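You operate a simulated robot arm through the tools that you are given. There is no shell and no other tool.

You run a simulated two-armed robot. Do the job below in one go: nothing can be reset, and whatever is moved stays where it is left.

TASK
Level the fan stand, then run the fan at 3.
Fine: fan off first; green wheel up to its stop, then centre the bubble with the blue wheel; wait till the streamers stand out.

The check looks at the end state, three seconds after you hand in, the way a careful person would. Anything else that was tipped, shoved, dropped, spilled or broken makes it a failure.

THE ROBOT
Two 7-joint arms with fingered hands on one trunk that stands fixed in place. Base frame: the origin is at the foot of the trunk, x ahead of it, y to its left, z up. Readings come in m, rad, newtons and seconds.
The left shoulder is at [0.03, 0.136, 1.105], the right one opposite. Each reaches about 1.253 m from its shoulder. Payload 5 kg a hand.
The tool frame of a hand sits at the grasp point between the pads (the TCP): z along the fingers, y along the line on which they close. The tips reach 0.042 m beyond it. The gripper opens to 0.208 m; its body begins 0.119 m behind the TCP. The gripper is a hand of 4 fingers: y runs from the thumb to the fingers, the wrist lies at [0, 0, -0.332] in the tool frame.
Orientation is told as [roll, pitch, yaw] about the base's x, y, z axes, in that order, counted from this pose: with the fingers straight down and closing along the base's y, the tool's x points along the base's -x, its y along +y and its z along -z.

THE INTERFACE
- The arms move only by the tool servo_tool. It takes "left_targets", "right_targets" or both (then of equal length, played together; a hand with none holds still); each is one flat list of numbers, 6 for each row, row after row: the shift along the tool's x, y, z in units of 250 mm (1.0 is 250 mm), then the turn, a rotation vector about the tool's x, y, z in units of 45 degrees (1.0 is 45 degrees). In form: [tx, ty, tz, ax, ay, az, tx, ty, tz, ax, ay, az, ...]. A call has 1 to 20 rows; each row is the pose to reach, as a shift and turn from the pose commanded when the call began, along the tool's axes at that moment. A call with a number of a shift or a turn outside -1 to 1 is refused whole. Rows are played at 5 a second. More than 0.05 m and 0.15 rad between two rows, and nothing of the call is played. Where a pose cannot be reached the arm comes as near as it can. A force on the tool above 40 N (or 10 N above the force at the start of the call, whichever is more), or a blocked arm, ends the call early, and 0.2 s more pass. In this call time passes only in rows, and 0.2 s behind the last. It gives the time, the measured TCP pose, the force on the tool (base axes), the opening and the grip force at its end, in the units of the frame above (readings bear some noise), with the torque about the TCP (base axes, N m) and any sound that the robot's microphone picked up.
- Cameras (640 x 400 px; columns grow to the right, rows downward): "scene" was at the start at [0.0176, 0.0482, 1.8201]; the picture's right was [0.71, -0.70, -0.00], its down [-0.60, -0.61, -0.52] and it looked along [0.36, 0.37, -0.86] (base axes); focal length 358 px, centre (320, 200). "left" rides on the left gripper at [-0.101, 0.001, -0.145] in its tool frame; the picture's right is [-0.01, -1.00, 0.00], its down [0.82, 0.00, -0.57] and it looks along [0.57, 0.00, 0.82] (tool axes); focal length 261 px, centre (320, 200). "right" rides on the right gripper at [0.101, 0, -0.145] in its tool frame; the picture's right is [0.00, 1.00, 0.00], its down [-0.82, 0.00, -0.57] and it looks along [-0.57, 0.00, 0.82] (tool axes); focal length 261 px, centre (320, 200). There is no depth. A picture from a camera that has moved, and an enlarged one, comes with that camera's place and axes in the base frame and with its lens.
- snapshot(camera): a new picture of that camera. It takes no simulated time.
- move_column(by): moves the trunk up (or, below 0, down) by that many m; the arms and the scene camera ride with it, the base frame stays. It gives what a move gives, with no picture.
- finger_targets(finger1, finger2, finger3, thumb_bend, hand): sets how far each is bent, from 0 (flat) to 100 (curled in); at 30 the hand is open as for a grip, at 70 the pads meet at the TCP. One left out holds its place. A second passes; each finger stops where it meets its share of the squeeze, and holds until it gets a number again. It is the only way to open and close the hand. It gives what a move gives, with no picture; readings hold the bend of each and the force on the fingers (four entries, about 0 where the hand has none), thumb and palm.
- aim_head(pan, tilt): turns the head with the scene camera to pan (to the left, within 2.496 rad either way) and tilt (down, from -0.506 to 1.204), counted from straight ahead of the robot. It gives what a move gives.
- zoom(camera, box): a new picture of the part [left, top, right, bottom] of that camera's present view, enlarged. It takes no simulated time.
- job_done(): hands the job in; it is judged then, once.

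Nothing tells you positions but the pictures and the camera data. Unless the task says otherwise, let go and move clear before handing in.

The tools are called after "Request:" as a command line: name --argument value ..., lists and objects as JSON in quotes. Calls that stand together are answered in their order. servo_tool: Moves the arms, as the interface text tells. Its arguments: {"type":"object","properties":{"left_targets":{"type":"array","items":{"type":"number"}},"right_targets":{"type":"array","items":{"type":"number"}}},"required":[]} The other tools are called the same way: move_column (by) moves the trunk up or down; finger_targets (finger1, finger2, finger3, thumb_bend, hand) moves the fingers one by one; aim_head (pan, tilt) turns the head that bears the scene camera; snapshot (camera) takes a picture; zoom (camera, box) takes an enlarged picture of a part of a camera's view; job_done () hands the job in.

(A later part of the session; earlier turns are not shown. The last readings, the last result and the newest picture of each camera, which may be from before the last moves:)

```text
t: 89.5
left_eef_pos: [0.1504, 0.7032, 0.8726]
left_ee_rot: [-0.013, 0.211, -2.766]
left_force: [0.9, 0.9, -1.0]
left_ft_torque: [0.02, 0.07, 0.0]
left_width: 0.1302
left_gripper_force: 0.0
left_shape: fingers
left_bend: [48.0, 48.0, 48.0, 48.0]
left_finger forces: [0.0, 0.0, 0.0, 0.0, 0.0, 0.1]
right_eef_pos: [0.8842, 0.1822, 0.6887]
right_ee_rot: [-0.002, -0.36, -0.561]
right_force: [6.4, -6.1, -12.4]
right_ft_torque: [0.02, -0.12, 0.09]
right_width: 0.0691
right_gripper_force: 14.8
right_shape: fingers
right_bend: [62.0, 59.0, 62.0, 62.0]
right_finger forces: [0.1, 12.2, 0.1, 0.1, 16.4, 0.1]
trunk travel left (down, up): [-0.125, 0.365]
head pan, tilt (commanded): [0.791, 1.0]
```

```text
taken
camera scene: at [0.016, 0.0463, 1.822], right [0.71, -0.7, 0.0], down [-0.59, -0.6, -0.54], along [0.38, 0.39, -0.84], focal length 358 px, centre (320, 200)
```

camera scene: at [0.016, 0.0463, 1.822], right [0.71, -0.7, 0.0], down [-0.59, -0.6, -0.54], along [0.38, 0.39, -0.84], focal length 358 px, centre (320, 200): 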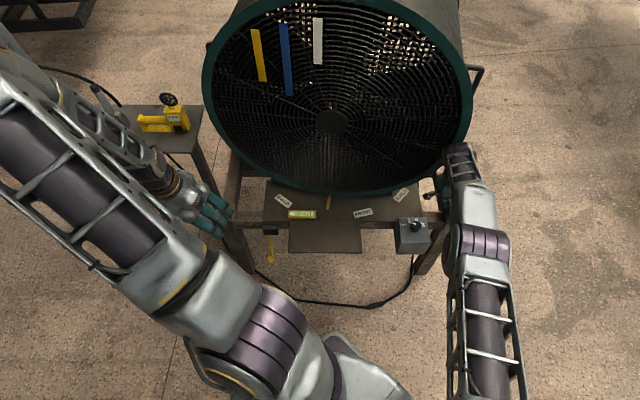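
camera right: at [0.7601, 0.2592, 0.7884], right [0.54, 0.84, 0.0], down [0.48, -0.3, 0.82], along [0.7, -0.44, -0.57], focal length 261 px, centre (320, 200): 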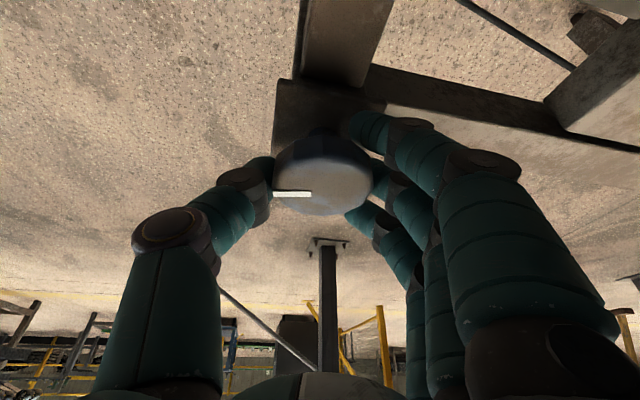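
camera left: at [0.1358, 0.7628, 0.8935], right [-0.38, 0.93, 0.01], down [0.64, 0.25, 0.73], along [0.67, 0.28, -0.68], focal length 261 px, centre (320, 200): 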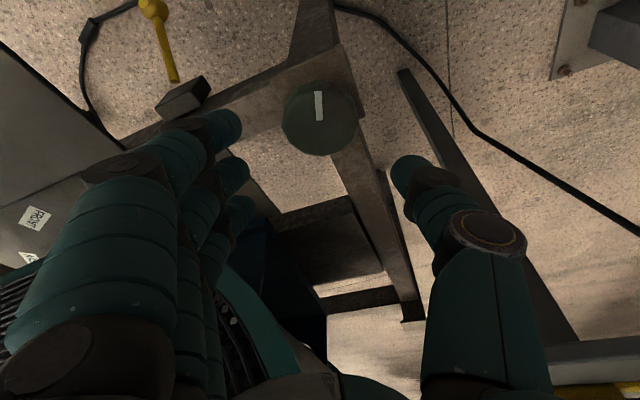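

72° so far, bubble still pinned left as expected. I'll release, rewind about 90° in the air and regrip.

Request:
finger_targets --hand "right" --finger1 48 --finger2 48 --finger3 48 --thumb_bend 48

Request:
servo_tool --right_targets '[-0.028, 0, -0.075, 0, 0, 0, -0.042, 0, -0.1125, -0.046, 0, -0.125, -0.042, 0, -0.1125, -0.093, 0, -0.25, -0.042, 0, -0.1125, -0.139, 0, -0.375, -0.042, 0, -0.1125, -0.185, 0, -0.5, -0.042, 0, -0.1125, -0.232, 0, -0.625, -0.042, 0, -0.1125, -0.278, 0, -0.75]'

Request:
zoom --camera "right" --box '[220, 60, 420, 210]'

Request:
servo_tool --right_targets '[0, 0, 0, -0.046, 0, -0.125, 0, 0, 0, -0.093, 0, -0.25, 0, 0, 0, -0.139, 0, -0.375, 0, 0, 0, -0.185, 0, -0.5, 0, 0, 0, -0.232, 0, -0.625, 0, 0, 0, -0.278, 0, -0.75, 0, 0, 0, -0.324, 0, -0.875]'

Request:
zoom --camera "right" --box '[220, 60, 420, 210]'

Request:
servo_tool --right_targets '[0, 0, 0, -0.046, 0, -0.125, 0, 0, 0, -0.087, 0, -0.235]'

Request:
zoom --camera "right" --box '[220, 60, 420, 210]'

```text
t: 90.5
left_eef_pos: [0.151, 0.7042, 0.8711]
left_ee_rot: [-0.012, 0.211, -2.766]
left_force: [0.3, -0.6, 0.3]
left_ft_torque: [0.05, -0.01, -0.04]
left_width: 0.1303
left_gripper_force: 0.0
left_shape: fingers
left_bend: [48.0, 48.0, 48.0, 48.0]
left_finger forces: [0.0, 0.0, 0.0, 0.0, 0.0, 0.0]
right_eef_pos: [0.884, 0.1818, 0.6895]
right_ee_rot: [-0.005, -0.362, -0.556]
right_force: [1.1, 0.3, 0.3]
right_ft_torque: [0.04, -0.02, 0.05]
right_width: 0.1305
right_gripper_force: 0.1
right_shape: fingers
right_bend: [48.0, 48.0, 48.0, 48.0]
right_finger forces: [0.0, 0.1, 0.0, 0.1, 0.0, 0.0]
trunk travel left (down, up): [-0.125, 0.365]
head pan, tilt (commanded): [0.791, 1.0]
```

```text
t: 92.1
left_eef_pos: [0.1526, 0.7062, 0.8708]
left_ee_rot: [-0.012, 0.209, -2.765]
left_force: [0.2, -0.2, -0.1]
left_ft_torque: [0.01, 0.03, 0.0]
left_width: 0.1302
left_gripper_force: 0.0
left_shape: fingers
left_bend: [48.0, 48.0, 48.0, 48.0]
left_finger forces: [0.1, 0.1, 0.1, 0.0, 0.0, 0.1]
right_eef_pos: [0.8857, 0.1851, 0.7202]
right_ee_rot: [-0.006, -0.359, 0.074]
right_force: [0.2, 0.3, 0.5]
right_ft_torque: [-0.01, -0.01, 0.01]
right_width: 0.1308
right_gripper_force: 0.1
right_shape: fingers
right_bend: [48.0, 48.0, 48.0, 48.0]
right_finger forces: [0.1, 0.1, 0.0, 0.0, 0.0, 0.1]
trunk travel left (down, up): [-0.125, 0.365]
head pan, tilt (commanded): [0.791, 1.0]
```

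```text
2.67 times, centred on (320, 135) of right
camera zoom: at [0.7411, 0.1744, 0.8208], right [-0.07, 1.0, 0.0], down [0.57, 0.04, 0.82], along [0.82, 0.05, -0.57], focal length 695 px, centre (320, 373)
```

zoom: 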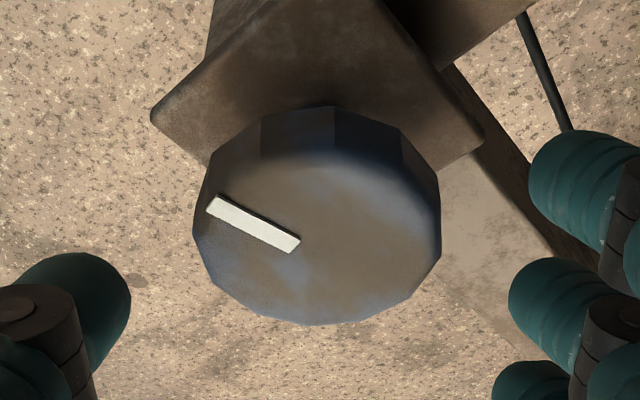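

```text
t: 93.7
left_eef_pos: [0.1516, 0.7053, 0.8702]
left_ee_rot: [-0.012, 0.21, -2.763]
left_force: [0.6, 0.8, -0.3]
left_ft_torque: [0.05, 0.04, 0.02]
left_width: 0.13
left_gripper_force: 0.3
left_shape: fingers
left_bend: [48.0, 48.0, 48.0, 48.0]
left_finger forces: [0.0, 0.0, 0.0, 0.0, 0.0, 0.0]
right_eef_pos: [0.8859, 0.184, 0.7182]
right_ee_rot: [-0.008, -0.353, 0.806]
right_force: [-0.4, -0.2, 0.5]
right_ft_torque: [-0.05, 0.01, -0.02]
right_width: 0.1309
right_gripper_force: 0.1
right_shape: fingers
right_bend: [48.0, 48.0, 48.0, 48.0]
right_finger forces: [0.1, 0.1, 0.1, 0.1, 0.0, 0.0]
trunk travel left (down, up): [-0.125, 0.365]
head pan, tilt (commanded): [0.791, 1.0]
```

```text
2.67 times, centred on (320, 135) of right
camera zoom: at [0.7846, 0.08, 0.8201], right [-0.72, 0.7, -0.01], down [0.4, 0.41, 0.82], along [0.57, 0.59, -0.57], focal length 695 px, centre (320, 373)
```

zoom: 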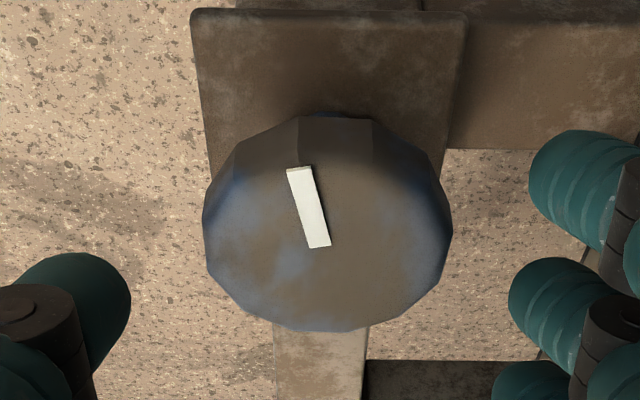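

```text
t: 94.3
left_eef_pos: [0.1515, 0.7043, 0.8705]
left_ee_rot: [-0.011, 0.209, -2.765]
left_force: [0.2, -0.4, 0.4]
left_ft_torque: [-0.01, -0.02, -0.03]
left_width: 0.1303
left_gripper_force: 0.0
left_shape: fingers
left_bend: [48.0, 48.0, 48.0, 48.0]
left_finger forces: [0.1, 0.0, 0.0, 0.0, 0.0, 0.1]
right_eef_pos: [0.8867, 0.1855, 0.7206]
right_ee_rot: [-0.007, -0.352, 1.003]
right_force: [0.1, 0.5, 0.7]
right_ft_torque: [-0.01, 0.0, -0.03]
right_width: 0.1308
right_gripper_force: 0.1
right_shape: fingers
right_bend: [48.0, 48.0, 48.0, 48.0]
right_finger forces: [0.0, 0.1, 0.0, 0.1, 0.0, 0.0]
trunk travel left (down, up): [-0.125, 0.365]
head pan, tilt (commanded): [0.791, 1.0]
```

```text
2.67 times, centred on (320, 135) of right
camera zoom: at [0.8064, 0.063, 0.8208], right [-0.84, 0.54, -0.01], down [0.31, 0.48, 0.82], along [0.45, 0.69, -0.57], focal length 695 px, centre (320, 373)
```

zoom: 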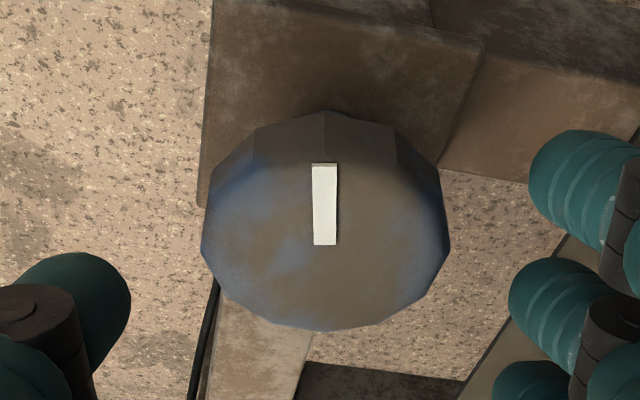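

Reachable to yaw 1.0, and the wheel is centred. Lowering, gripping and turning a full ~90° stroke.

Request:
servo_tool --right_targets '[0.02, 0, 0.06, 0, 0, 0, 0.043, 0.004, 0.117, 0, 0, 0]'

Request:
finger_targets --hand "right" --finger1 62 --finger2 66 --finger3 62 --thumb_bend 66

Request:
servo_tool --right_targets '[0, 0, 0, 0.046, 0, 0.125, 0, 0, 0, 0.093, 0, 0.25, 0, 0, 0, 0.139, 0, 0.375, 0, 0, 0, 0.185, 0, 0.5, 0, 0, 0, 0.232, 0, 0.625, 0, 0, 0, 0.278, 0, 0.75, 0, 0, 0, 0.324, 0, 0.875, 0, 0, 0, 0.3476, 0, 0.9376]'

Request:
zoom --camera "right" --box '[220, 80, 420, 230]'

```text
t: 94.9
left_eef_pos: [0.1506, 0.7049, 0.8712]
left_ee_rot: [-0.011, 0.208, -2.766]
left_force: [-0.4, 0.4, 0.1]
left_ft_torque: [0.0, 0.02, -0.01]
left_width: 0.1305
left_gripper_force: 0.0
left_shape: fingers
left_bend: [48.0, 48.0, 48.0, 48.0]
left_finger forces: [0.0, 0.0, 0.0, 0.0, 0.0, 0.0]
right_eef_pos: [0.8849, 0.1846, 0.689]
right_ee_rot: [-0.006, -0.351, 1.001]
right_force: [0.6, -0.4, 0.1]
right_ft_torque: [0.01, 0.12, 0.05]
right_width: 0.1306
right_gripper_force: 0.0
right_shape: fingers
right_bend: [48.0, 48.0, 48.0, 48.0]
right_finger forces: [0.0, 0.0, 0.0, 0.0, 0.0, 0.1]
trunk travel left (down, up): [-0.125, 0.365]
head pan, tilt (commanded): [0.791, 1.0]
```

```text
t: 95.9
left_eef_pos: [0.1526, 0.7054, 0.87]
left_ee_rot: [-0.009, 0.211, -2.764]
left_force: [0.1, -0.4, 0.7]
left_ft_torque: [0.0, 0.0, 0.03]
left_width: 0.1304
left_gripper_force: 0.0
left_shape: fingers
left_bend: [48.0, 48.0, 48.0, 48.0]
left_finger forces: [0.0, 0.0, 0.0, 0.1, 0.0, 0.2]
right_eef_pos: [0.8858, 0.1843, 0.6889]
right_ee_rot: [-0.009, -0.351, 1.001]
right_force: [9.7, -3.8, -4.4]
right_ft_torque: [-0.05, -0.14, 0.01]
right_width: 0.0689
right_gripper_force: 13.5
right_shape: fingers
right_bend: [62.0, 59.0, 62.0, 62.0]
right_finger forces: [0.0, 8.6, 0.0, 0.0, 19.6, 0.1]
trunk travel left (down, up): [-0.125, 0.365]
head pan, tilt (commanded): [0.791, 1.0]
```

```text
t: 97.7
left_eef_pos: [0.1532, 0.7064, 0.8701]
left_ee_rot: [-0.012, 0.209, -2.765]
left_force: [0.9, 0.1, 0.4]
left_ft_torque: [-0.03, 0.0, 0.01]
left_width: 0.1302
left_gripper_force: 0.0
left_shape: fingers
left_bend: [48.0, 48.0, 48.0, 48.0]
left_finger forces: [0.0, 0.0, 0.0, 0.1, 0.0, 0.0]
right_eef_pos: [0.8876, 0.184, 0.6901]
right_ee_rot: [-0.007, -0.36, 0.215]
right_force: [23.6, -1.7, -6.2]
right_ft_torque: [-0.09, -0.48, 1.11]
right_width: 0.0697
right_gripper_force: 16.6
right_shape: fingers
right_bend: [62.0, 60.0, 62.0, 62.0]
right_finger forces: [0.1, 8.8, 0.1, 0.1, 24.3, 0.1]
trunk travel left (down, up): [-0.125, 0.365]
head pan, tilt (commanded): [0.791, 1.0]
```

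```text
2.67 times, centred on (320, 155) of right
camera zoom: at [0.7452, 0.1542, 0.789], right [-0.21, 0.98, -0.01], down [0.55, 0.12, 0.82], along [0.81, 0.17, -0.57], focal length 695 px, centre (320, 320)
```

zoom: 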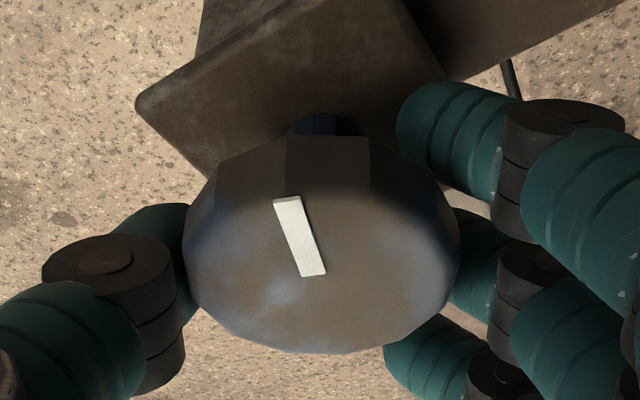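

Torque jumped to 1.1 N·m and the mark slipped: the blue wheel hit a stop after only ~105° clockwise while the bubble is still pinned left. So clockwise on blue must be its low end; it needs to go counter-clockwise to raise the right side. I'll turn it counter-clockwise.

Request:
servo_tool --right_targets '[0, 0, 0, -0.046, 0, -0.125, 0, 0, 0, -0.093, 0, -0.25, 0, 0, 0, -0.139, 0, -0.375, 0, 0, 0, -0.185, 0, -0.5, 0, 0, 0, -0.232, 0, -0.625, 0, 0, 0, -0.278, 0, -0.75, 0, 0, 0, -0.324, 0, -0.875, 0, 0, 0, -0.3476, 0, -0.9376]'

Request:
zoom --camera "right" --box '[220, 80, 420, 230]'

Request:
zoom --camera "scene" --box '[270, 190, 340, 234]'

```text
t: 99.5
left_eef_pos: [0.1524, 0.7064, 0.871]
left_ee_rot: [-0.01, 0.21, -2.765]
left_force: [0.0, 0.4, -0.2]
left_ft_torque: [-0.01, 0.01, -0.02]
left_width: 0.1303
left_gripper_force: 0.0
left_shape: fingers
left_bend: [48.0, 48.0, 48.0, 48.0]
left_finger forces: [0.1, 0.1, 0.0, 0.0, 0.0, 0.1]
right_eef_pos: [0.8859, 0.1865, 0.6885]
right_ee_rot: [-0.007, -0.352, 1.005]
right_force: [19.9, 10.5, -0.3]
right_ft_torque: [0.16, -0.59, 0.0]
right_width: 0.0697
right_gripper_force: 15.2
right_shape: fingers
right_bend: [62.0, 60.0, 62.0, 62.0]
right_finger forces: [0.1, 9.7, 0.0, 0.1, 20.9, 0.0]
trunk travel left (down, up): [-0.125, 0.365]
head pan, tilt (commanded): [0.791, 1.0]
```

```text
2.67 times, centred on (320, 155) of right
camera zoom: at [0.8064, 0.0644, 0.7897], right [-0.84, 0.54, -0.01], down [0.31, 0.48, 0.82], along [0.45, 0.69, -0.57], focal length 695 px, centre (320, 320)
```

zoom: 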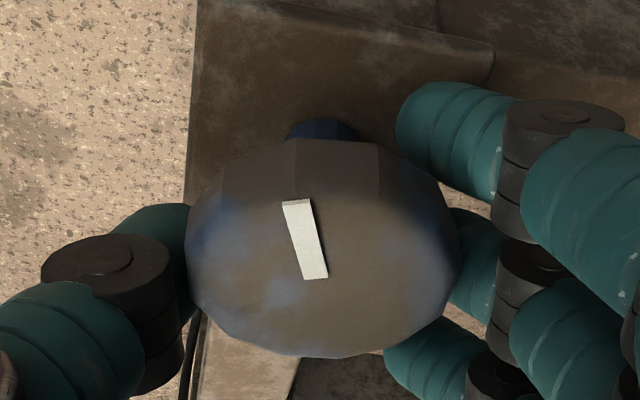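

```text
9.09 times, centred on (305, 212) of scene
camera zoom: at [0.02, 0.0502, 1.822], right [0.71, -0.7, 0.0], down [-0.59, -0.6, -0.54], along [0.38, 0.38, -0.84], focal length 3259 px, centre (456, 91)
```

zoom: 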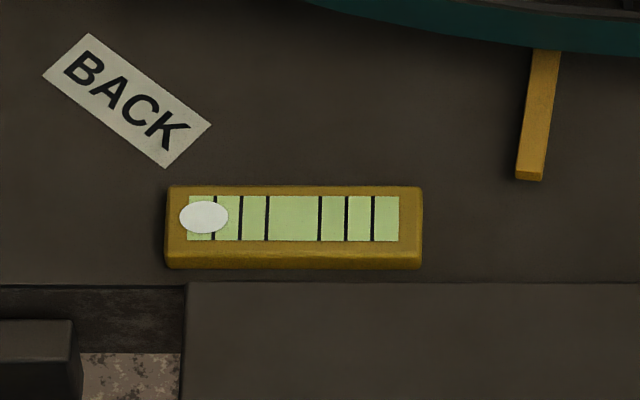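

The wheel now follows counter-clockwise. I'll repeat: open, rewind clockwise around the wheel, close, and turn counter-clockwise.

Request:
finger_targets --hand "right" --finger1 48 --finger2 48 --finger3 48 --thumb_bend 48

Request:
servo_tool --right_targets '[0, 0, 0, 0.046, 0, 0.125, 0, 0, 0, 0.093, 0, 0.25, 0, 0, 0, 0.139, 0, 0.375, 0, 0, 0, 0.185, 0, 0.5, 0, 0, 0, 0.232, 0, 0.625, 0, 0, 0, 0.278, 0, 0.75, 0, 0, 0, 0.324, 0, 0.875, 0, 0, 0, 0.3476, 0, 0.9376]'

Request:
servo_tool --right_targets '[0, 0, 0, 0.046, 0, 0.125, 0, 0, 0, 0.093, 0, 0.25, 0, 0, 0, 0.139, 0, 0.375, 0, 0, 0, 0.185, 0, 0.5, 0, 0, 0, 0.232, 0, 0.625, 0, 0, 0, 0.278, 0, 0.75, 0, 0, 0, 0.324, 0, 0.875, 0, 0, 0, 0.3476, 0, 0.9376]'

Request:
zoom --camera "right" --box '[220, 80, 420, 230]'

```text
t: 100.5
left_eef_pos: [0.1515, 0.7067, 0.8705]
left_ee_rot: [-0.011, 0.209, -2.765]
left_force: [-0.3, 0.0, -0.5]
left_ft_torque: [-0.02, 0.03, -0.01]
left_width: 0.1304
left_gripper_force: 0.1
left_shape: fingers
left_bend: [48.0, 48.0, 48.0, 48.0]
left_finger forces: [0.0, 0.0, 0.0, 0.0, 0.1, 0.0]
right_eef_pos: [0.8852, 0.1852, 0.6897]
right_ee_rot: [-0.011, -0.351, 1.001]
right_force: [0.2, 0.8, -0.6]
right_ft_torque: [0.0, 0.03, 0.03]
right_width: 0.13
right_gripper_force: 0.0
right_shape: fingers
right_bend: [48.0, 48.0, 48.0, 48.0]
right_finger forces: [0.0, 0.0, 0.0, 0.1, 0.0, 0.1]
trunk travel left (down, up): [-0.125, 0.365]
head pan, tilt (commanded): [0.791, 1.0]
```

```text
t: 102.3
left_eef_pos: [0.1513, 0.7051, 0.8705]
left_ee_rot: [-0.011, 0.209, -2.765]
left_force: [0.4, -0.1, 0.4]
left_ft_torque: [0.0, 0.01, -0.01]
left_width: 0.1304
left_gripper_force: 0.0
left_shape: fingers
left_bend: [48.0, 48.0, 48.0, 48.0]
left_finger forces: [0.1, 0.1, 0.0, 0.0, 0.0, 0.0]
right_eef_pos: [0.8858, 0.1844, 0.6878]
right_ee_rot: [-0.009, -0.357, 0.214]
right_force: [-0.4, 0.1, 0.2]
right_ft_torque: [0.04, -0.01, 0.01]
right_width: 0.1301
right_gripper_force: 0.0
right_shape: fingers
right_bend: [48.0, 48.0, 48.0, 48.0]
right_finger forces: [0.0, 0.1, 0.0, 0.0, 0.1, 0.0]
trunk travel left (down, up): [-0.125, 0.365]
head pan, tilt (commanded): [0.791, 1.0]
```

```text
t: 104.1
left_eef_pos: [0.1514, 0.7047, 0.8705]
left_ee_rot: [-0.012, 0.211, -2.766]
left_force: [0.1, -0.6, -0.2]
left_ft_torque: [-0.01, 0.01, -0.01]
left_width: 0.1303
left_gripper_force: 0.1
left_shape: fingers
left_bend: [48.0, 48.0, 48.0, 48.0]
left_finger forces: [0.0, 0.0, 0.1, 0.0, 0.1, 0.1]
right_eef_pos: [0.8825, 0.1816, 0.6883]
right_ee_rot: [-0.006, -0.361, -0.573]
right_force: [-0.7, 0.4, 0.9]
right_ft_torque: [-0.01, -0.02, -0.02]
right_width: 0.1305
right_gripper_force: 0.0
right_shape: fingers
right_bend: [48.0, 48.0, 48.0, 48.0]
right_finger forces: [0.0, 0.0, 0.0, 0.0, 0.0, 0.1]
trunk travel left (down, up): [-0.125, 0.365]
head pan, tilt (commanded): [0.791, 1.0]
```

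```text
2.67 times, centred on (320, 155) of right
camera zoom: at [0.7606, 0.2598, 0.788], right [0.55, 0.84, 0.0], down [0.47, -0.31, 0.82], along [0.69, -0.45, -0.57], focal length 695 px, centre (320, 320)
```

zoom: 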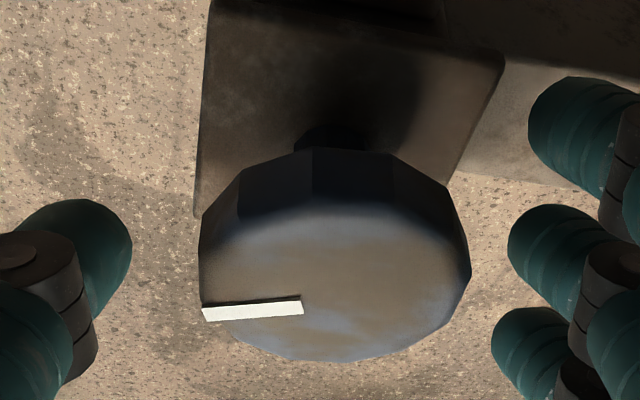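

Mark checks out. Recentring 4 mm, gripping and turning counter-clockwise 90°.

Request:
servo_tool --right_targets '[0, 0.015, 0, 0, 0, 0]'

Request:
finger_targets --hand "right" --finger1 62 --finger2 66 --finger3 62 --thumb_bend 66

Request:
servo_tool --right_targets '[0, 0, 0, -0.046, 0, -0.125, 0, 0, 0, -0.093, 0, -0.25, 0, 0, 0, -0.139, 0, -0.375, 0, 0, 0, -0.185, 0, -0.5, 0, 0, 0, -0.232, 0, -0.625, 0, 0, 0, -0.278, 0, -0.75, 0, 0, 0, -0.324, 0, -0.875, 0, 0, 0, -0.3476, 0, -0.9376]'

Request:
zoom --camera "right" --box '[220, 80, 420, 230]'

Request:
servo_tool --right_targets '[0, 0, 0, -0.046, 0, -0.125, 0, 0, 0, -0.093, 0, -0.25, 0, 0, 0, -0.139, 0, -0.375, 0, 0, 0, -0.185, 0, -0.5, 0, 0, 0, -0.232, 0, -0.625, 0, 0, 0, -0.278, 0, -0.75, 0, 0, 0, -0.324, 0, -0.875, 0, 0, 0, -0.3476, 0, -0.9376]'

Request:
zoom --camera "right" --box '[220, 80, 420, 230]'

Request:
zoom --camera "scene" --box '[270, 190, 340, 234]'

```text
t: 104.5
left_eef_pos: [0.1492, 0.7025, 0.8737]
left_ee_rot: [-0.012, 0.215, -2.766]
left_force: [0.8, 0.1, 0.3]
left_ft_torque: [-0.03, 0.0, 0.01]
left_width: 0.1304
left_gripper_force: 0.0
left_shape: fingers
left_bend: [48.0, 48.0, 48.0, 48.0]
left_finger forces: [0.0, 0.1, 0.0, 0.0, 0.0, 0.0]
right_eef_pos: [0.882, 0.1805, 0.6883]
right_ee_rot: [-0.011, -0.358, -0.57]
right_force: [-9.7, -42.2, 11.9]
right_ft_torque: [11.34, -1.43, 3.48]
right_width: 0.1304
right_gripper_force: 0.0
right_shape: fingers
right_bend: [48.0, 48.0, 48.0, 48.0]
right_finger forces: [0.0, 0.0, 0.0, 0.0, 0.1, 0.0]
trunk travel left (down, up): [-0.125, 0.365]
head pan, tilt (commanded): [0.791, 1.0]
```

```text
t: 104.9
left_eef_pos: [0.1486, 0.7055, 0.8745]
left_ee_rot: [-0.012, 0.216, -2.765]
left_force: [-0.3, 0.6, 0.1]
left_ft_torque: [-0.12, 0.02, 0.03]
left_width: 0.1302
left_gripper_force: 0.1
left_shape: fingers
left_bend: [48.0, 48.0, 48.0, 48.0]
left_finger forces: [0.0, 0.0, 0.0, 0.0, 0.1, 0.0]
right_eef_pos: [0.8817, 0.1806, 0.6882]
right_ee_rot: [-0.01, -0.356, -0.574]
right_force: [-10.1, -5.4, -3.9]
right_ft_torque: [-0.3, 0.4, 0.0]
right_width: 0.0668
right_gripper_force: 13.2
right_shape: fingers
right_bend: [62.0, 58.0, 62.0, 63.0]
right_finger forces: [0.0, 9.8, 0.0, 0.1, 16.0, 0.1]
trunk travel left (down, up): [-0.125, 0.365]
head pan, tilt (commanded): [0.791, 1.0]
stopped (right hand): the force on the tool passed its limit at 59 N (the readings are from after the stop); the commanded pose is now the measured one
```

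```text
t: 106.7
left_eef_pos: [0.1526, 0.7065, 0.8699]
left_ee_rot: [-0.01, 0.211, -2.764]
left_force: [-0.1, 1.0, 0.9]
left_ft_torque: [0.02, -0.01, 0.02]
left_width: 0.1305
left_gripper_force: 0.1
left_shape: fingers
left_bend: [48.0, 48.0, 48.0, 48.0]
left_finger forces: [0.0, 0.0, 0.1, 0.0, 0.1, 0.1]
right_eef_pos: [0.8844, 0.1847, 0.6845]
right_ee_rot: [-0.013, -0.349, 0.22]
right_force: [13.7, -15.9, 1.5]
right_ft_torque: [-0.52, -0.3, -0.03]
right_width: 0.0696
right_gripper_force: 14.9
right_shape: fingers
right_bend: [62.0, 61.0, 62.0, 63.0]
right_finger forces: [0.0, 6.7, 0.1, 0.0, 22.4, 0.1]
trunk travel left (down, up): [-0.125, 0.365]
head pan, tilt (commanded): [0.791, 1.0]
```

```text
2.67 times, centred on (320, 155) of right
camera zoom: at [0.7432, 0.1544, 0.7859], right [-0.21, 0.98, -0.01], down [0.56, 0.13, 0.82], along [0.8, 0.17, -0.58], focal length 695 px, centre (320, 320)
```

zoom: 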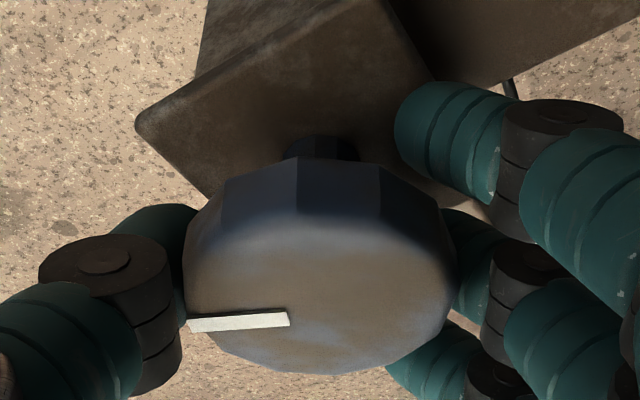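

```text
t: 108.5
left_eef_pos: [0.1531, 0.7062, 0.8708]
left_ee_rot: [-0.011, 0.208, -2.765]
left_force: [1.2, -0.2, -0.5]
left_ft_torque: [0.0, -0.03, 0.0]
left_width: 0.1307
left_gripper_force: 0.1
left_shape: fingers
left_bend: [48.0, 48.0, 48.0, 48.0]
left_finger forces: [0.0, 0.0, 0.0, 0.0, 0.0, 0.0]
right_eef_pos: [0.884, 0.186, 0.6839]
right_ee_rot: [-0.003, -0.342, 1.001]
right_force: [15.3, -5.8, 2.9]
right_ft_torque: [-0.26, -0.55, -0.02]
right_width: 0.0693
right_gripper_force: 13.4
right_shape: fingers
right_bend: [62.0, 61.0, 62.0, 63.0]
right_finger forces: [0.0, 6.8, 0.1, 0.1, 19.4, 0.0]
trunk travel left (down, up): [-0.125, 0.365]
head pan, tilt (commanded): [0.791, 1.0]
```

```text
2.67 times, centred on (320, 155) of right
camera zoom: at [0.8059, 0.0642, 0.7866], right [-0.84, 0.54, 0.0], down [0.32, 0.49, 0.81], along [0.44, 0.68, -0.58], focal length 695 px, centre (320, 320)
```

zoom: 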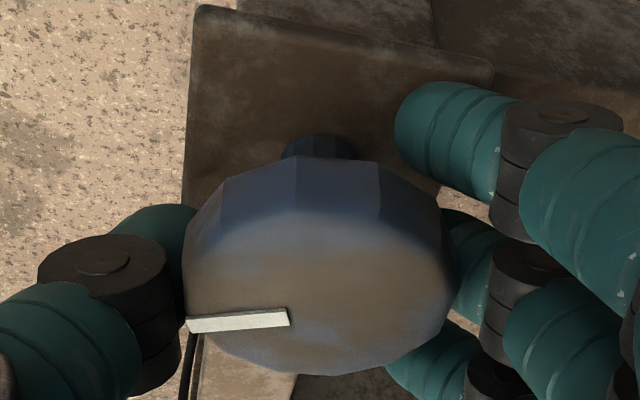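

```text
9.09 times, centred on (305, 212) of scene
camera zoom: at [0.0194, 0.0491, 1.822], right [0.71, -0.7, 0.0], down [-0.59, -0.6, -0.54], along [0.38, 0.38, -0.84], focal length 3259 px, centre (456, 91)
```

zoom: 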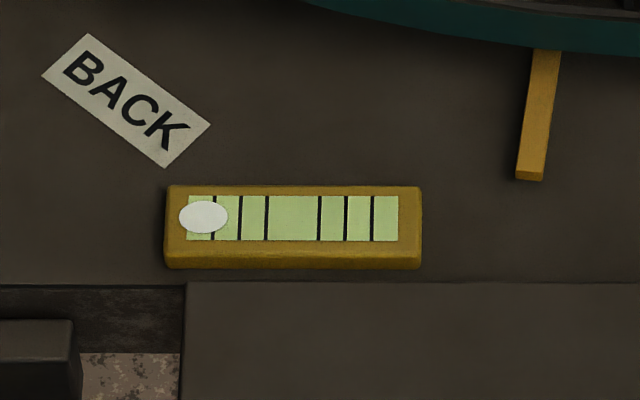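

The wheel is back to its original angle (135° counter-clockwise from the stop). At the extreme yaw my wrist brushed something (likely the drum rim), so I'll check the drum and restrict the yaw range from now on.

Request:
snapshot --camera "scene"

Request:
finger_targets --hand "right" --finger1 48 --finger2 48 --finger3 48 --thumb_bend 48

Request:
servo_tool --right_targets '[0, 0, 0, 0.043, 0, 0.12, 0, 0, 0, 0.085, 0, 0.24, 0, 0, 0, 0.128, 0, 0.36, 0, 0, 0, 0.171, 0, 0.48, 0, 0, 0, 0.213, 0, 0.6, 0, 0, 0, 0.256, 0, 0.72]'

Request:
servo_tool --right_targets '[0, 0, 0, 0.043, 0, 0.12, 0, 0, 0, 0.085, 0, 0.24, 0, 0, 0, 0.128, 0, 0.36, 0, 0, 0, 0.171, 0, 0.48, 0, 0, 0, 0.213, 0, 0.6, 0, 0, 0, 0.256, 0, 0.72]'

Request:
zoom --camera "right" --box '[220, 80, 420, 230]'

Request:
zoom --camera "scene" --box '[390, 60, 530, 250]'

```text
taken
camera scene: at [0.0194, 0.0491, 1.822], right [0.71, -0.7, 0.0], down [-0.59, -0.6, -0.54], along [0.38, 0.38, -0.84], focal length 358 px, centre (320, 200)
```

scene: 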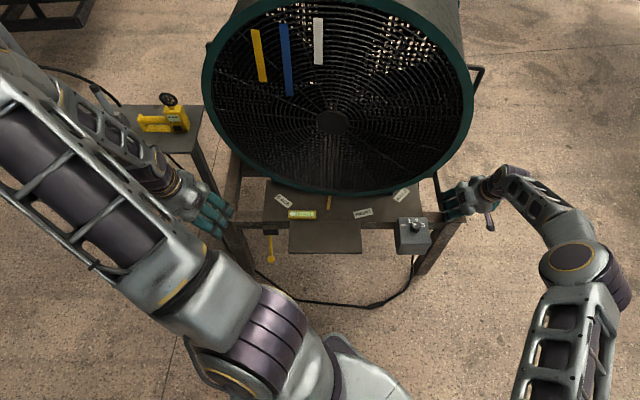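

```text
t: 109.5
left_eef_pos: [0.1509, 0.7067, 0.8704]
left_ee_rot: [-0.01, 0.209, -2.764]
left_force: [0.1, -0.1, 0.1]
left_ft_torque: [-0.03, 0.01, 0.02]
left_width: 0.1304
left_gripper_force: 0.1
left_shape: fingers
left_bend: [48.0, 48.0, 48.0, 48.0]
left_finger forces: [0.0, 0.1, 0.0, 0.1, 0.0, 0.0]
right_eef_pos: [0.8842, 0.187, 0.684]
right_ee_rot: [-0.005, -0.34, 1.0]
right_force: [-0.4, -0.3, -0.2]
right_ft_torque: [0.0, 0.02, -0.01]
right_width: 0.1304
right_gripper_force: 0.1
right_shape: fingers
right_bend: [48.0, 48.0, 48.0, 48.0]
right_finger forces: [0.0, 0.0, 0.0, 0.0, 0.0, 0.0]
trunk travel left (down, up): [-0.125, 0.365]
head pan, tilt (commanded): [0.791, 1.0]
```

```text
t: 110.9
left_eef_pos: [0.1521, 0.7071, 0.8691]
left_ee_rot: [-0.011, 0.209, -2.765]
left_force: [0.1, 0.2, 0.6]
left_ft_torque: [-0.03, -0.04, -0.04]
left_width: 0.1301
left_gripper_force: 0.0
left_shape: fingers
left_bend: [48.0, 48.0, 48.0, 48.0]
left_finger forces: [0.0, 0.0, 0.0, 0.0, 0.1, 0.0]
right_eef_pos: [0.8834, 0.1867, 0.6832]
right_ee_rot: [-0.004, -0.343, 0.397]
right_force: [-0.3, -0.4, -0.3]
right_ft_torque: [0.08, 0.01, 0.02]
right_width: 0.1302
right_gripper_force: 0.1
right_shape: fingers
right_bend: [48.0, 48.0, 48.0, 48.0]
right_finger forces: [0.0, 0.0, 0.0, 0.0, 0.0, 0.1]
trunk travel left (down, up): [-0.125, 0.365]
head pan, tilt (commanded): [0.791, 1.0]
```

```text
t: 112.3
left_eef_pos: [0.151, 0.7067, 0.8703]
left_ee_rot: [-0.01, 0.209, -2.766]
left_force: [-0.2, 0.1, 0.0]
left_ft_torque: [-0.05, -0.01, 0.02]
left_width: 0.1304
left_gripper_force: 0.3
left_shape: fingers
left_bend: [48.0, 48.0, 48.0, 48.0]
left_finger forces: [0.0, 0.0, 0.0, 0.0, 0.0, 0.1]
right_eef_pos: [0.8841, 0.1862, 0.6836]
right_ee_rot: [-0.001, -0.344, -0.203]
right_force: [-0.3, -0.6, 0.2]
right_ft_torque: [0.02, 0.01, 0.03]
right_width: 0.1301
right_gripper_force: 0.0
right_shape: fingers
right_bend: [48.0, 48.0, 48.0, 48.0]
right_finger forces: [0.0, 0.0, 0.0, 0.1, 0.0, 0.1]
trunk travel left (down, up): [-0.125, 0.365]
head pan, tilt (commanded): [0.791, 1.0]
```

```text
2.67 times, centred on (320, 155) of right
camera zoom: at [0.7426, 0.2147, 0.7861], right [0.21, 0.98, 0.0], down [0.57, -0.12, 0.81], along [0.8, -0.17, -0.58], focal length 695 px, centre (320, 320)
```

zoom: 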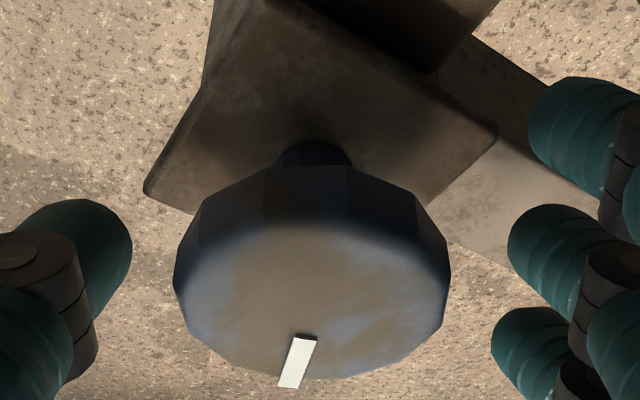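

```text
2.11 times, centred on (460, 155) of scene
camera zoom: at [0.0186, 0.05, 1.8219], right [0.71, -0.7, 0.0], down [-0.59, -0.6, -0.54], along [0.38, 0.38, -0.84], focal length 755 px, centre (25, 295)
```

zoom: 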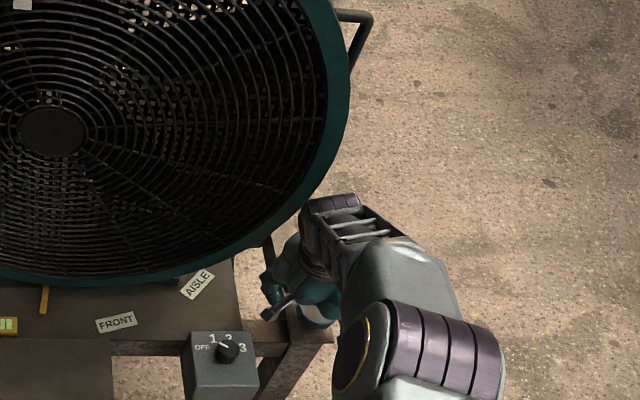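

The drum hasn't moved. Gripping and turning counter-clockwise again.

Request:
finger_targets --hand "right" --finger1 62 --finger2 66 --finger3 62 --thumb_bend 66

Request:
servo_tool --right_targets '[0, 0, 0, -0.043, 0, -0.12, 0, 0, 0, -0.085, 0, -0.24, 0, 0, 0, -0.128, 0, -0.36, 0, 0, 0, -0.171, 0, -0.48, 0, 0, 0, -0.213, 0, -0.6, 0, 0, 0, -0.256, 0, -0.72]'

Request:
servo_tool --right_targets '[0, 0, 0, -0.043, 0, -0.12, 0, 0, 0, -0.085, 0, -0.24, 0, 0, 0, -0.128, 0, -0.36, 0, 0, 0, -0.171, 0, -0.48, 0, 0, 0, -0.213, 0, -0.6, 0, 0, 0, -0.256, 0, -0.72]'

Request:
zoom --camera "right" --box '[220, 80, 420, 230]'

Request:
zoom --camera "scene" --box '[270, 190, 340, 234]'

```text
t: 113.3
left_eef_pos: [0.1517, 0.707, 0.8713]
left_ee_rot: [-0.011, 0.209, -2.765]
left_force: [-0.1, 0.1, -0.5]
left_ft_torque: [0.06, 0.0, 0.03]
left_width: 0.1304
left_gripper_force: 0.1
left_shape: fingers
left_bend: [48.0, 48.0, 48.0, 48.0]
left_finger forces: [0.0, 0.0, 0.0, 0.1, 0.0, 0.0]
right_eef_pos: [0.8831, 0.1848, 0.6825]
right_ee_rot: [-0.002, -0.341, -0.2]
right_force: [-1.2, -15.3, -6.9]
right_ft_torque: [-0.3, 0.1, 0.03]
right_width: 0.0694
right_gripper_force: 16.1
right_shape: fingers
right_bend: [62.0, 61.0, 62.0, 62.0]
right_finger forces: [0.0, 8.5, 0.1, 0.0, 22.2, 0.0]
trunk travel left (down, up): [-0.125, 0.365]
head pan, tilt (commanded): [0.791, 1.0]
```

```text
t: 114.7
left_eef_pos: [0.1525, 0.7067, 0.8713]
left_ee_rot: [-0.012, 0.21, -2.764]
left_force: [-0.3, 0.1, 1.4]
left_ft_torque: [0.05, 0.05, -0.02]
left_width: 0.1302
left_gripper_force: 0.0
left_shape: fingers
left_bend: [48.0, 48.0, 48.0, 48.0]
left_finger forces: [0.0, 0.0, 0.0, 0.1, 0.0, 0.1]
right_eef_pos: [0.8847, 0.1862, 0.6827]
right_ee_rot: [-0.003, -0.341, 0.401]
right_force: [0.3, -15.0, -8.8]
right_ft_torque: [-0.37, 0.06, -0.03]
right_width: 0.0698
right_gripper_force: 14.5
right_shape: fingers
right_bend: [62.0, 61.0, 62.0, 62.0]
right_finger forces: [0.0, 9.1, 0.1, 0.1, 19.7, 0.0]
trunk travel left (down, up): [-0.125, 0.365]
head pan, tilt (commanded): [0.791, 1.0]
```

```text
t: 116.1
left_eef_pos: [0.152, 0.7063, 0.8705]
left_ee_rot: [-0.014, 0.209, -2.766]
left_force: [-0.3, 0.0, -0.6]
left_ft_torque: [-0.02, 0.02, 0.01]
left_width: 0.1306
left_gripper_force: 0.0
left_shape: fingers
left_bend: [48.0, 48.0, 48.0, 48.0]
left_finger forces: [0.0, 0.0, 0.0, 0.0, 0.0, 0.0]
right_eef_pos: [0.8847, 0.1847, 0.683]
right_ee_rot: [-0.004, -0.341, 1.001]
right_force: [5.5, -11.0, -12.9]
right_ft_torque: [-0.3, -0.1, -0.04]
right_width: 0.0689
right_gripper_force: 15.3
right_shape: fingers
right_bend: [62.0, 61.0, 62.0, 63.0]
right_finger forces: [0.0, 10.8, 0.0, 0.0, 18.6, 0.0]
trunk travel left (down, up): [-0.125, 0.365]
head pan, tilt (commanded): [0.791, 1.0]
```

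```text
2.67 times, centred on (320, 155) of right
camera zoom: at [0.8058, 0.0632, 0.7857], right [-0.84, 0.54, 0.0], down [0.32, 0.49, 0.81], along [0.44, 0.68, -0.58], focal length 695 px, centre (320, 320)
```

zoom: 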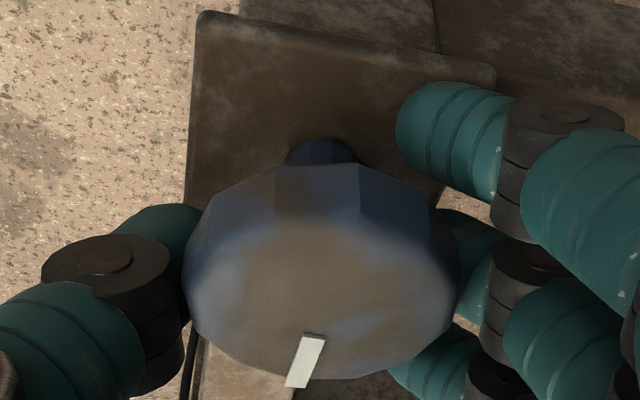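

```text
9.09 times, centred on (305, 212) of scene
camera zoom: at [0.0202, 0.049, 1.8219], right [0.71, -0.7, 0.0], down [-0.59, -0.6, -0.54], along [0.38, 0.38, -0.84], focal length 3259 px, centre (456, 91)
```

zoom: 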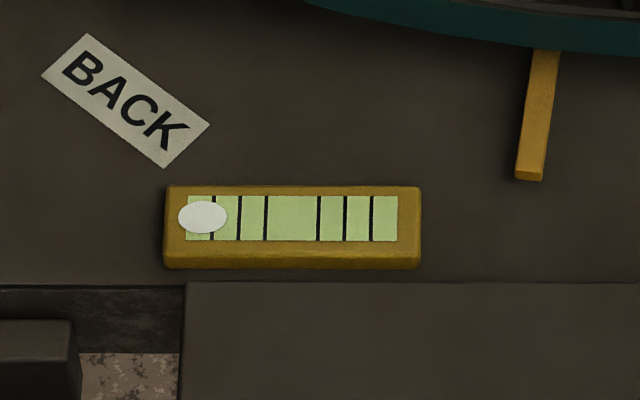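

Clean stroke (about 204° counter-clockwise from the stop). Repeating the same cycle.

Request:
finger_targets --hand "right" --finger1 48 --finger2 48 --finger3 48 --thumb_bend 48

Request:
servo_tool --right_targets '[0, 0, 0, 0.043, 0, 0.12, 0, 0, 0, 0.085, 0, 0.24, 0, 0, 0, 0.128, 0, 0.36, 0, 0, 0, 0.171, 0, 0.48, 0, 0, 0, 0.213, 0, 0.6, 0, 0, 0, 0.256, 0, 0.72]'

Request:
servo_tool --right_targets '[0, 0, 0, 0.043, 0, 0.12, 0, 0, 0, 0.085, 0, 0.24, 0, 0, 0, 0.128, 0, 0.36, 0, 0, 0, 0.171, 0, 0.48, 0, 0, 0, 0.213, 0, 0.6, 0, 0, 0, 0.256, 0, 0.72]'

Request:
zoom --camera "right" --box '[220, 80, 420, 230]'

Request:
finger_targets --hand "right" --finger1 62 --finger2 66 --finger3 62 --thumb_bend 66

Request:
servo_tool --right_targets '[0, 0, 0, -0.043, 0, -0.12, 0, 0, 0, -0.085, 0, -0.24, 0, 0, 0, -0.128, 0, -0.36, 0, 0, 0, -0.171, 0, -0.48, 0, 0, 0, -0.213, 0, -0.6, 0, 0, 0, -0.256, 0, -0.72]'

Request:
servo_tool --right_targets '[0, 0, 0, -0.043, 0, -0.12, 0, 0, 0, -0.085, 0, -0.24, 0, 0, 0, -0.128, 0, -0.36, 0, 0, 0, -0.171, 0, -0.48, 0, 0, 0, -0.213, 0, -0.6, 0, 0, 0, -0.256, 0, -0.72]'

Request:
zoom --camera "right" --box '[220, 80, 420, 230]'

Request:
zoom --camera "scene" --box '[270, 190, 340, 234]'

```text
t: 117.1
left_eef_pos: [0.1523, 0.7068, 0.8704]
left_ee_rot: [-0.009, 0.211, -2.766]
left_force: [-0.3, 0.6, -0.3]
left_ft_torque: [0.0, 0.02, 0.0]
left_width: 0.1307
left_gripper_force: 0.0
left_shape: fingers
left_bend: [48.0, 48.0, 48.0, 48.0]
left_finger forces: [0.0, 0.1, 0.0, 0.0, 0.0, 0.0]
right_eef_pos: [0.8839, 0.1855, 0.683]
right_ee_rot: [-0.004, -0.341, 1.0]
right_force: [0.5, -0.3, -0.8]
right_ft_torque: [0.0, -0.01, 0.01]
right_width: 0.1303
right_gripper_force: 0.1
right_shape: fingers
right_bend: [48.0, 48.0, 48.0, 48.0]
right_finger forces: [0.0, 0.1, 0.0, 0.0, 0.0, 0.0]
trunk travel left (down, up): [-0.125, 0.365]
head pan, tilt (commanded): [0.791, 1.0]
```

```text
t: 118.5
left_eef_pos: [0.1516, 0.707, 0.8705]
left_ee_rot: [-0.01, 0.21, -2.765]
left_force: [-1.1, -0.2, 0.2]
left_ft_torque: [-0.04, -0.03, -0.02]
left_width: 0.1302
left_gripper_force: 0.1
left_shape: fingers
left_bend: [48.0, 48.0, 48.0, 48.0]
left_finger forces: [0.1, 0.1, 0.0, 0.0, 0.0, 0.0]
right_eef_pos: [0.8848, 0.186, 0.6831]
right_ee_rot: [-0.003, -0.342, 0.398]
right_force: [0.1, -0.3, -1.2]
right_ft_torque: [0.03, -0.01, 0.0]
right_width: 0.1299
right_gripper_force: 0.0
right_shape: fingers
right_bend: [48.0, 48.0, 48.0, 48.0]
right_finger forces: [0.0, 0.0, 0.0, 0.0, 0.0, 0.0]
trunk travel left (down, up): [-0.125, 0.365]
head pan, tilt (commanded): [0.791, 1.0]
```

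```text
t: 119.9
left_eef_pos: [0.1524, 0.7074, 0.8701]
left_ee_rot: [-0.012, 0.209, -2.764]
left_force: [0.4, 0.2, 0.3]
left_ft_torque: [-0.02, -0.03, 0.02]
left_width: 0.1306
left_gripper_force: 0.0
left_shape: fingers
left_bend: [48.0, 48.0, 48.0, 48.0]
left_finger forces: [0.0, 0.0, 0.0, 0.0, 0.0, 0.0]
right_eef_pos: [0.8844, 0.1869, 0.6839]
right_ee_rot: [-0.001, -0.343, -0.203]
right_force: [0.9, 0.4, 0.0]
right_ft_torque: [-0.02, 0.02, -0.03]
right_width: 0.1301
right_gripper_force: 0.0
right_shape: fingers
right_bend: [48.0, 48.0, 48.0, 48.0]
right_finger forces: [0.2, 0.1, 0.0, 0.0, 0.0, 0.0]
trunk travel left (down, up): [-0.125, 0.365]
head pan, tilt (commanded): [0.791, 1.0]
```

```text
2.67 times, centred on (320, 155) of right
camera zoom: at [0.7425, 0.2148, 0.7859], right [0.21, 0.98, 0.0], down [0.57, -0.12, 0.81], along [0.8, -0.17, -0.58], focal length 695 px, centre (320, 320)
```

zoom: 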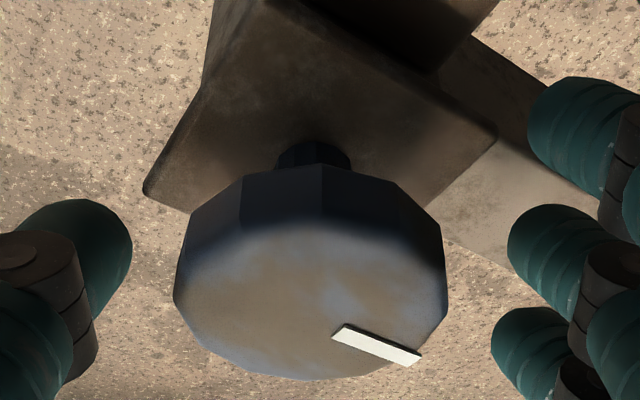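

```text
t: 120.9
left_eef_pos: [0.1521, 0.7052, 0.871]
left_ee_rot: [-0.012, 0.209, -2.766]
left_force: [0.2, -0.1, 0.1]
left_ft_torque: [-0.02, 0.0, 0.0]
left_width: 0.1304
left_gripper_force: 0.1
left_shape: fingers
left_bend: [48.0, 48.0, 48.0, 48.0]
left_finger forces: [0.0, 0.0, 0.0, 0.0, 0.1, 0.0]
right_eef_pos: [0.8839, 0.1848, 0.6833]
right_ee_rot: [-0.004, -0.343, -0.201]
right_force: [-0.6, -15.5, -7.5]
right_ft_torque: [-0.31, 0.08, 0.02]
right_width: 0.069
right_gripper_force: 15.5
right_shape: fingers
right_bend: [62.0, 61.0, 62.0, 63.0]
right_finger forces: [0.0, 8.4, 0.0, 0.0, 22.1, 0.0]
trunk travel left (down, up): [-0.125, 0.365]
head pan, tilt (commanded): [0.791, 1.0]
```

```text
t: 122.3
left_eef_pos: [0.1521, 0.7073, 0.8709]
left_ee_rot: [-0.012, 0.209, -2.765]
left_force: [-0.3, 0.8, -0.1]
left_ft_torque: [-0.01, 0.02, -0.01]
left_width: 0.1305
left_gripper_force: 0.0
left_shape: fingers
left_bend: [48.0, 48.0, 48.0, 48.0]
left_finger forces: [0.1, 0.0, 0.0, 0.0, 0.0, 0.1]
right_eef_pos: [0.8835, 0.1853, 0.6832]
right_ee_rot: [-0.003, -0.343, 0.402]
right_force: [0.2, -14.8, -11.8]
right_ft_torque: [-0.3, 0.08, 0.0]
right_width: 0.0699
right_gripper_force: 15.2
right_shape: fingers
right_bend: [62.0, 61.0, 62.0, 62.0]
right_finger forces: [0.0, 9.8, 0.1, 0.1, 20.7, 0.1]
trunk travel left (down, up): [-0.125, 0.365]
head pan, tilt (commanded): [0.791, 1.0]
```

```text
t: 123.7
left_eef_pos: [0.1521, 0.7069, 0.871]
left_ee_rot: [-0.012, 0.21, -2.766]
left_force: [-0.2, -0.4, 0.7]
left_ft_torque: [0.0, 0.02, 0.02]
left_width: 0.1305
left_gripper_force: 0.0
left_shape: fingers
left_bend: [48.0, 48.0, 48.0, 48.0]
left_finger forces: [0.0, 0.0, 0.0, 0.0, 0.0, 0.0]
right_eef_pos: [0.8857, 0.184, 0.6831]
right_ee_rot: [-0.004, -0.34, 1.001]
right_force: [2.1, -13.0, -15.0]
right_ft_torque: [-0.26, 0.03, -0.02]
right_width: 0.0686
right_gripper_force: 14.7
right_shape: fingers
right_bend: [62.0, 61.0, 62.0, 63.0]
right_finger forces: [0.0, 10.8, 0.0, 0.0, 17.8, 0.0]
trunk travel left (down, up): [-0.125, 0.365]
head pan, tilt (commanded): [0.791, 1.0]
```

```text
2.67 times, centred on (320, 155) of right
camera zoom: at [0.8066, 0.0629, 0.7859], right [-0.84, 0.54, 0.0], down [0.32, 0.49, 0.81], along [0.44, 0.68, -0.58], focal length 695 px, centre (320, 320)
```

zoom: 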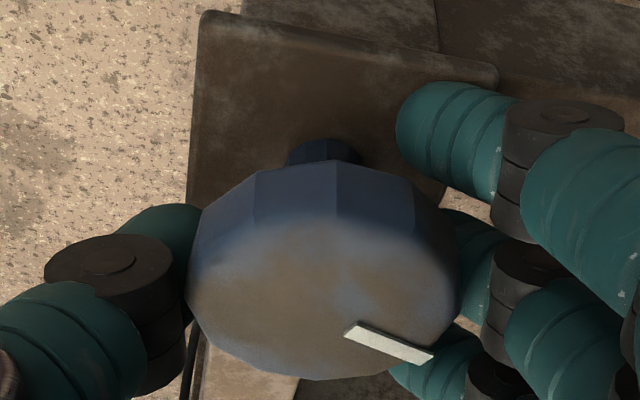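

```text
9.09 times, centred on (305, 212) of scene
camera zoom: at [0.0202, 0.0489, 1.8219], right [0.71, -0.7, 0.0], down [-0.59, -0.6, -0.54], along [0.38, 0.38, -0.84], focal length 3259 px, centre (456, 91)
```

zoom: 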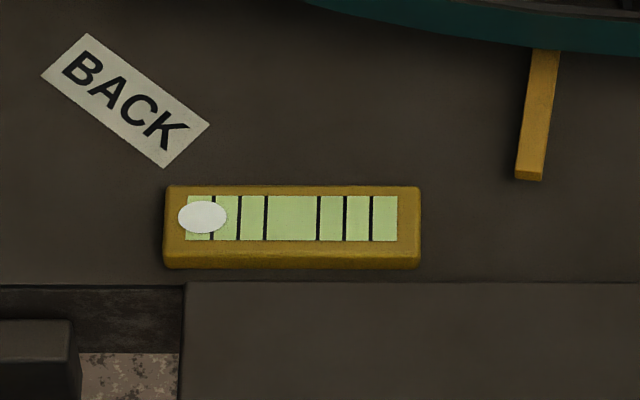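

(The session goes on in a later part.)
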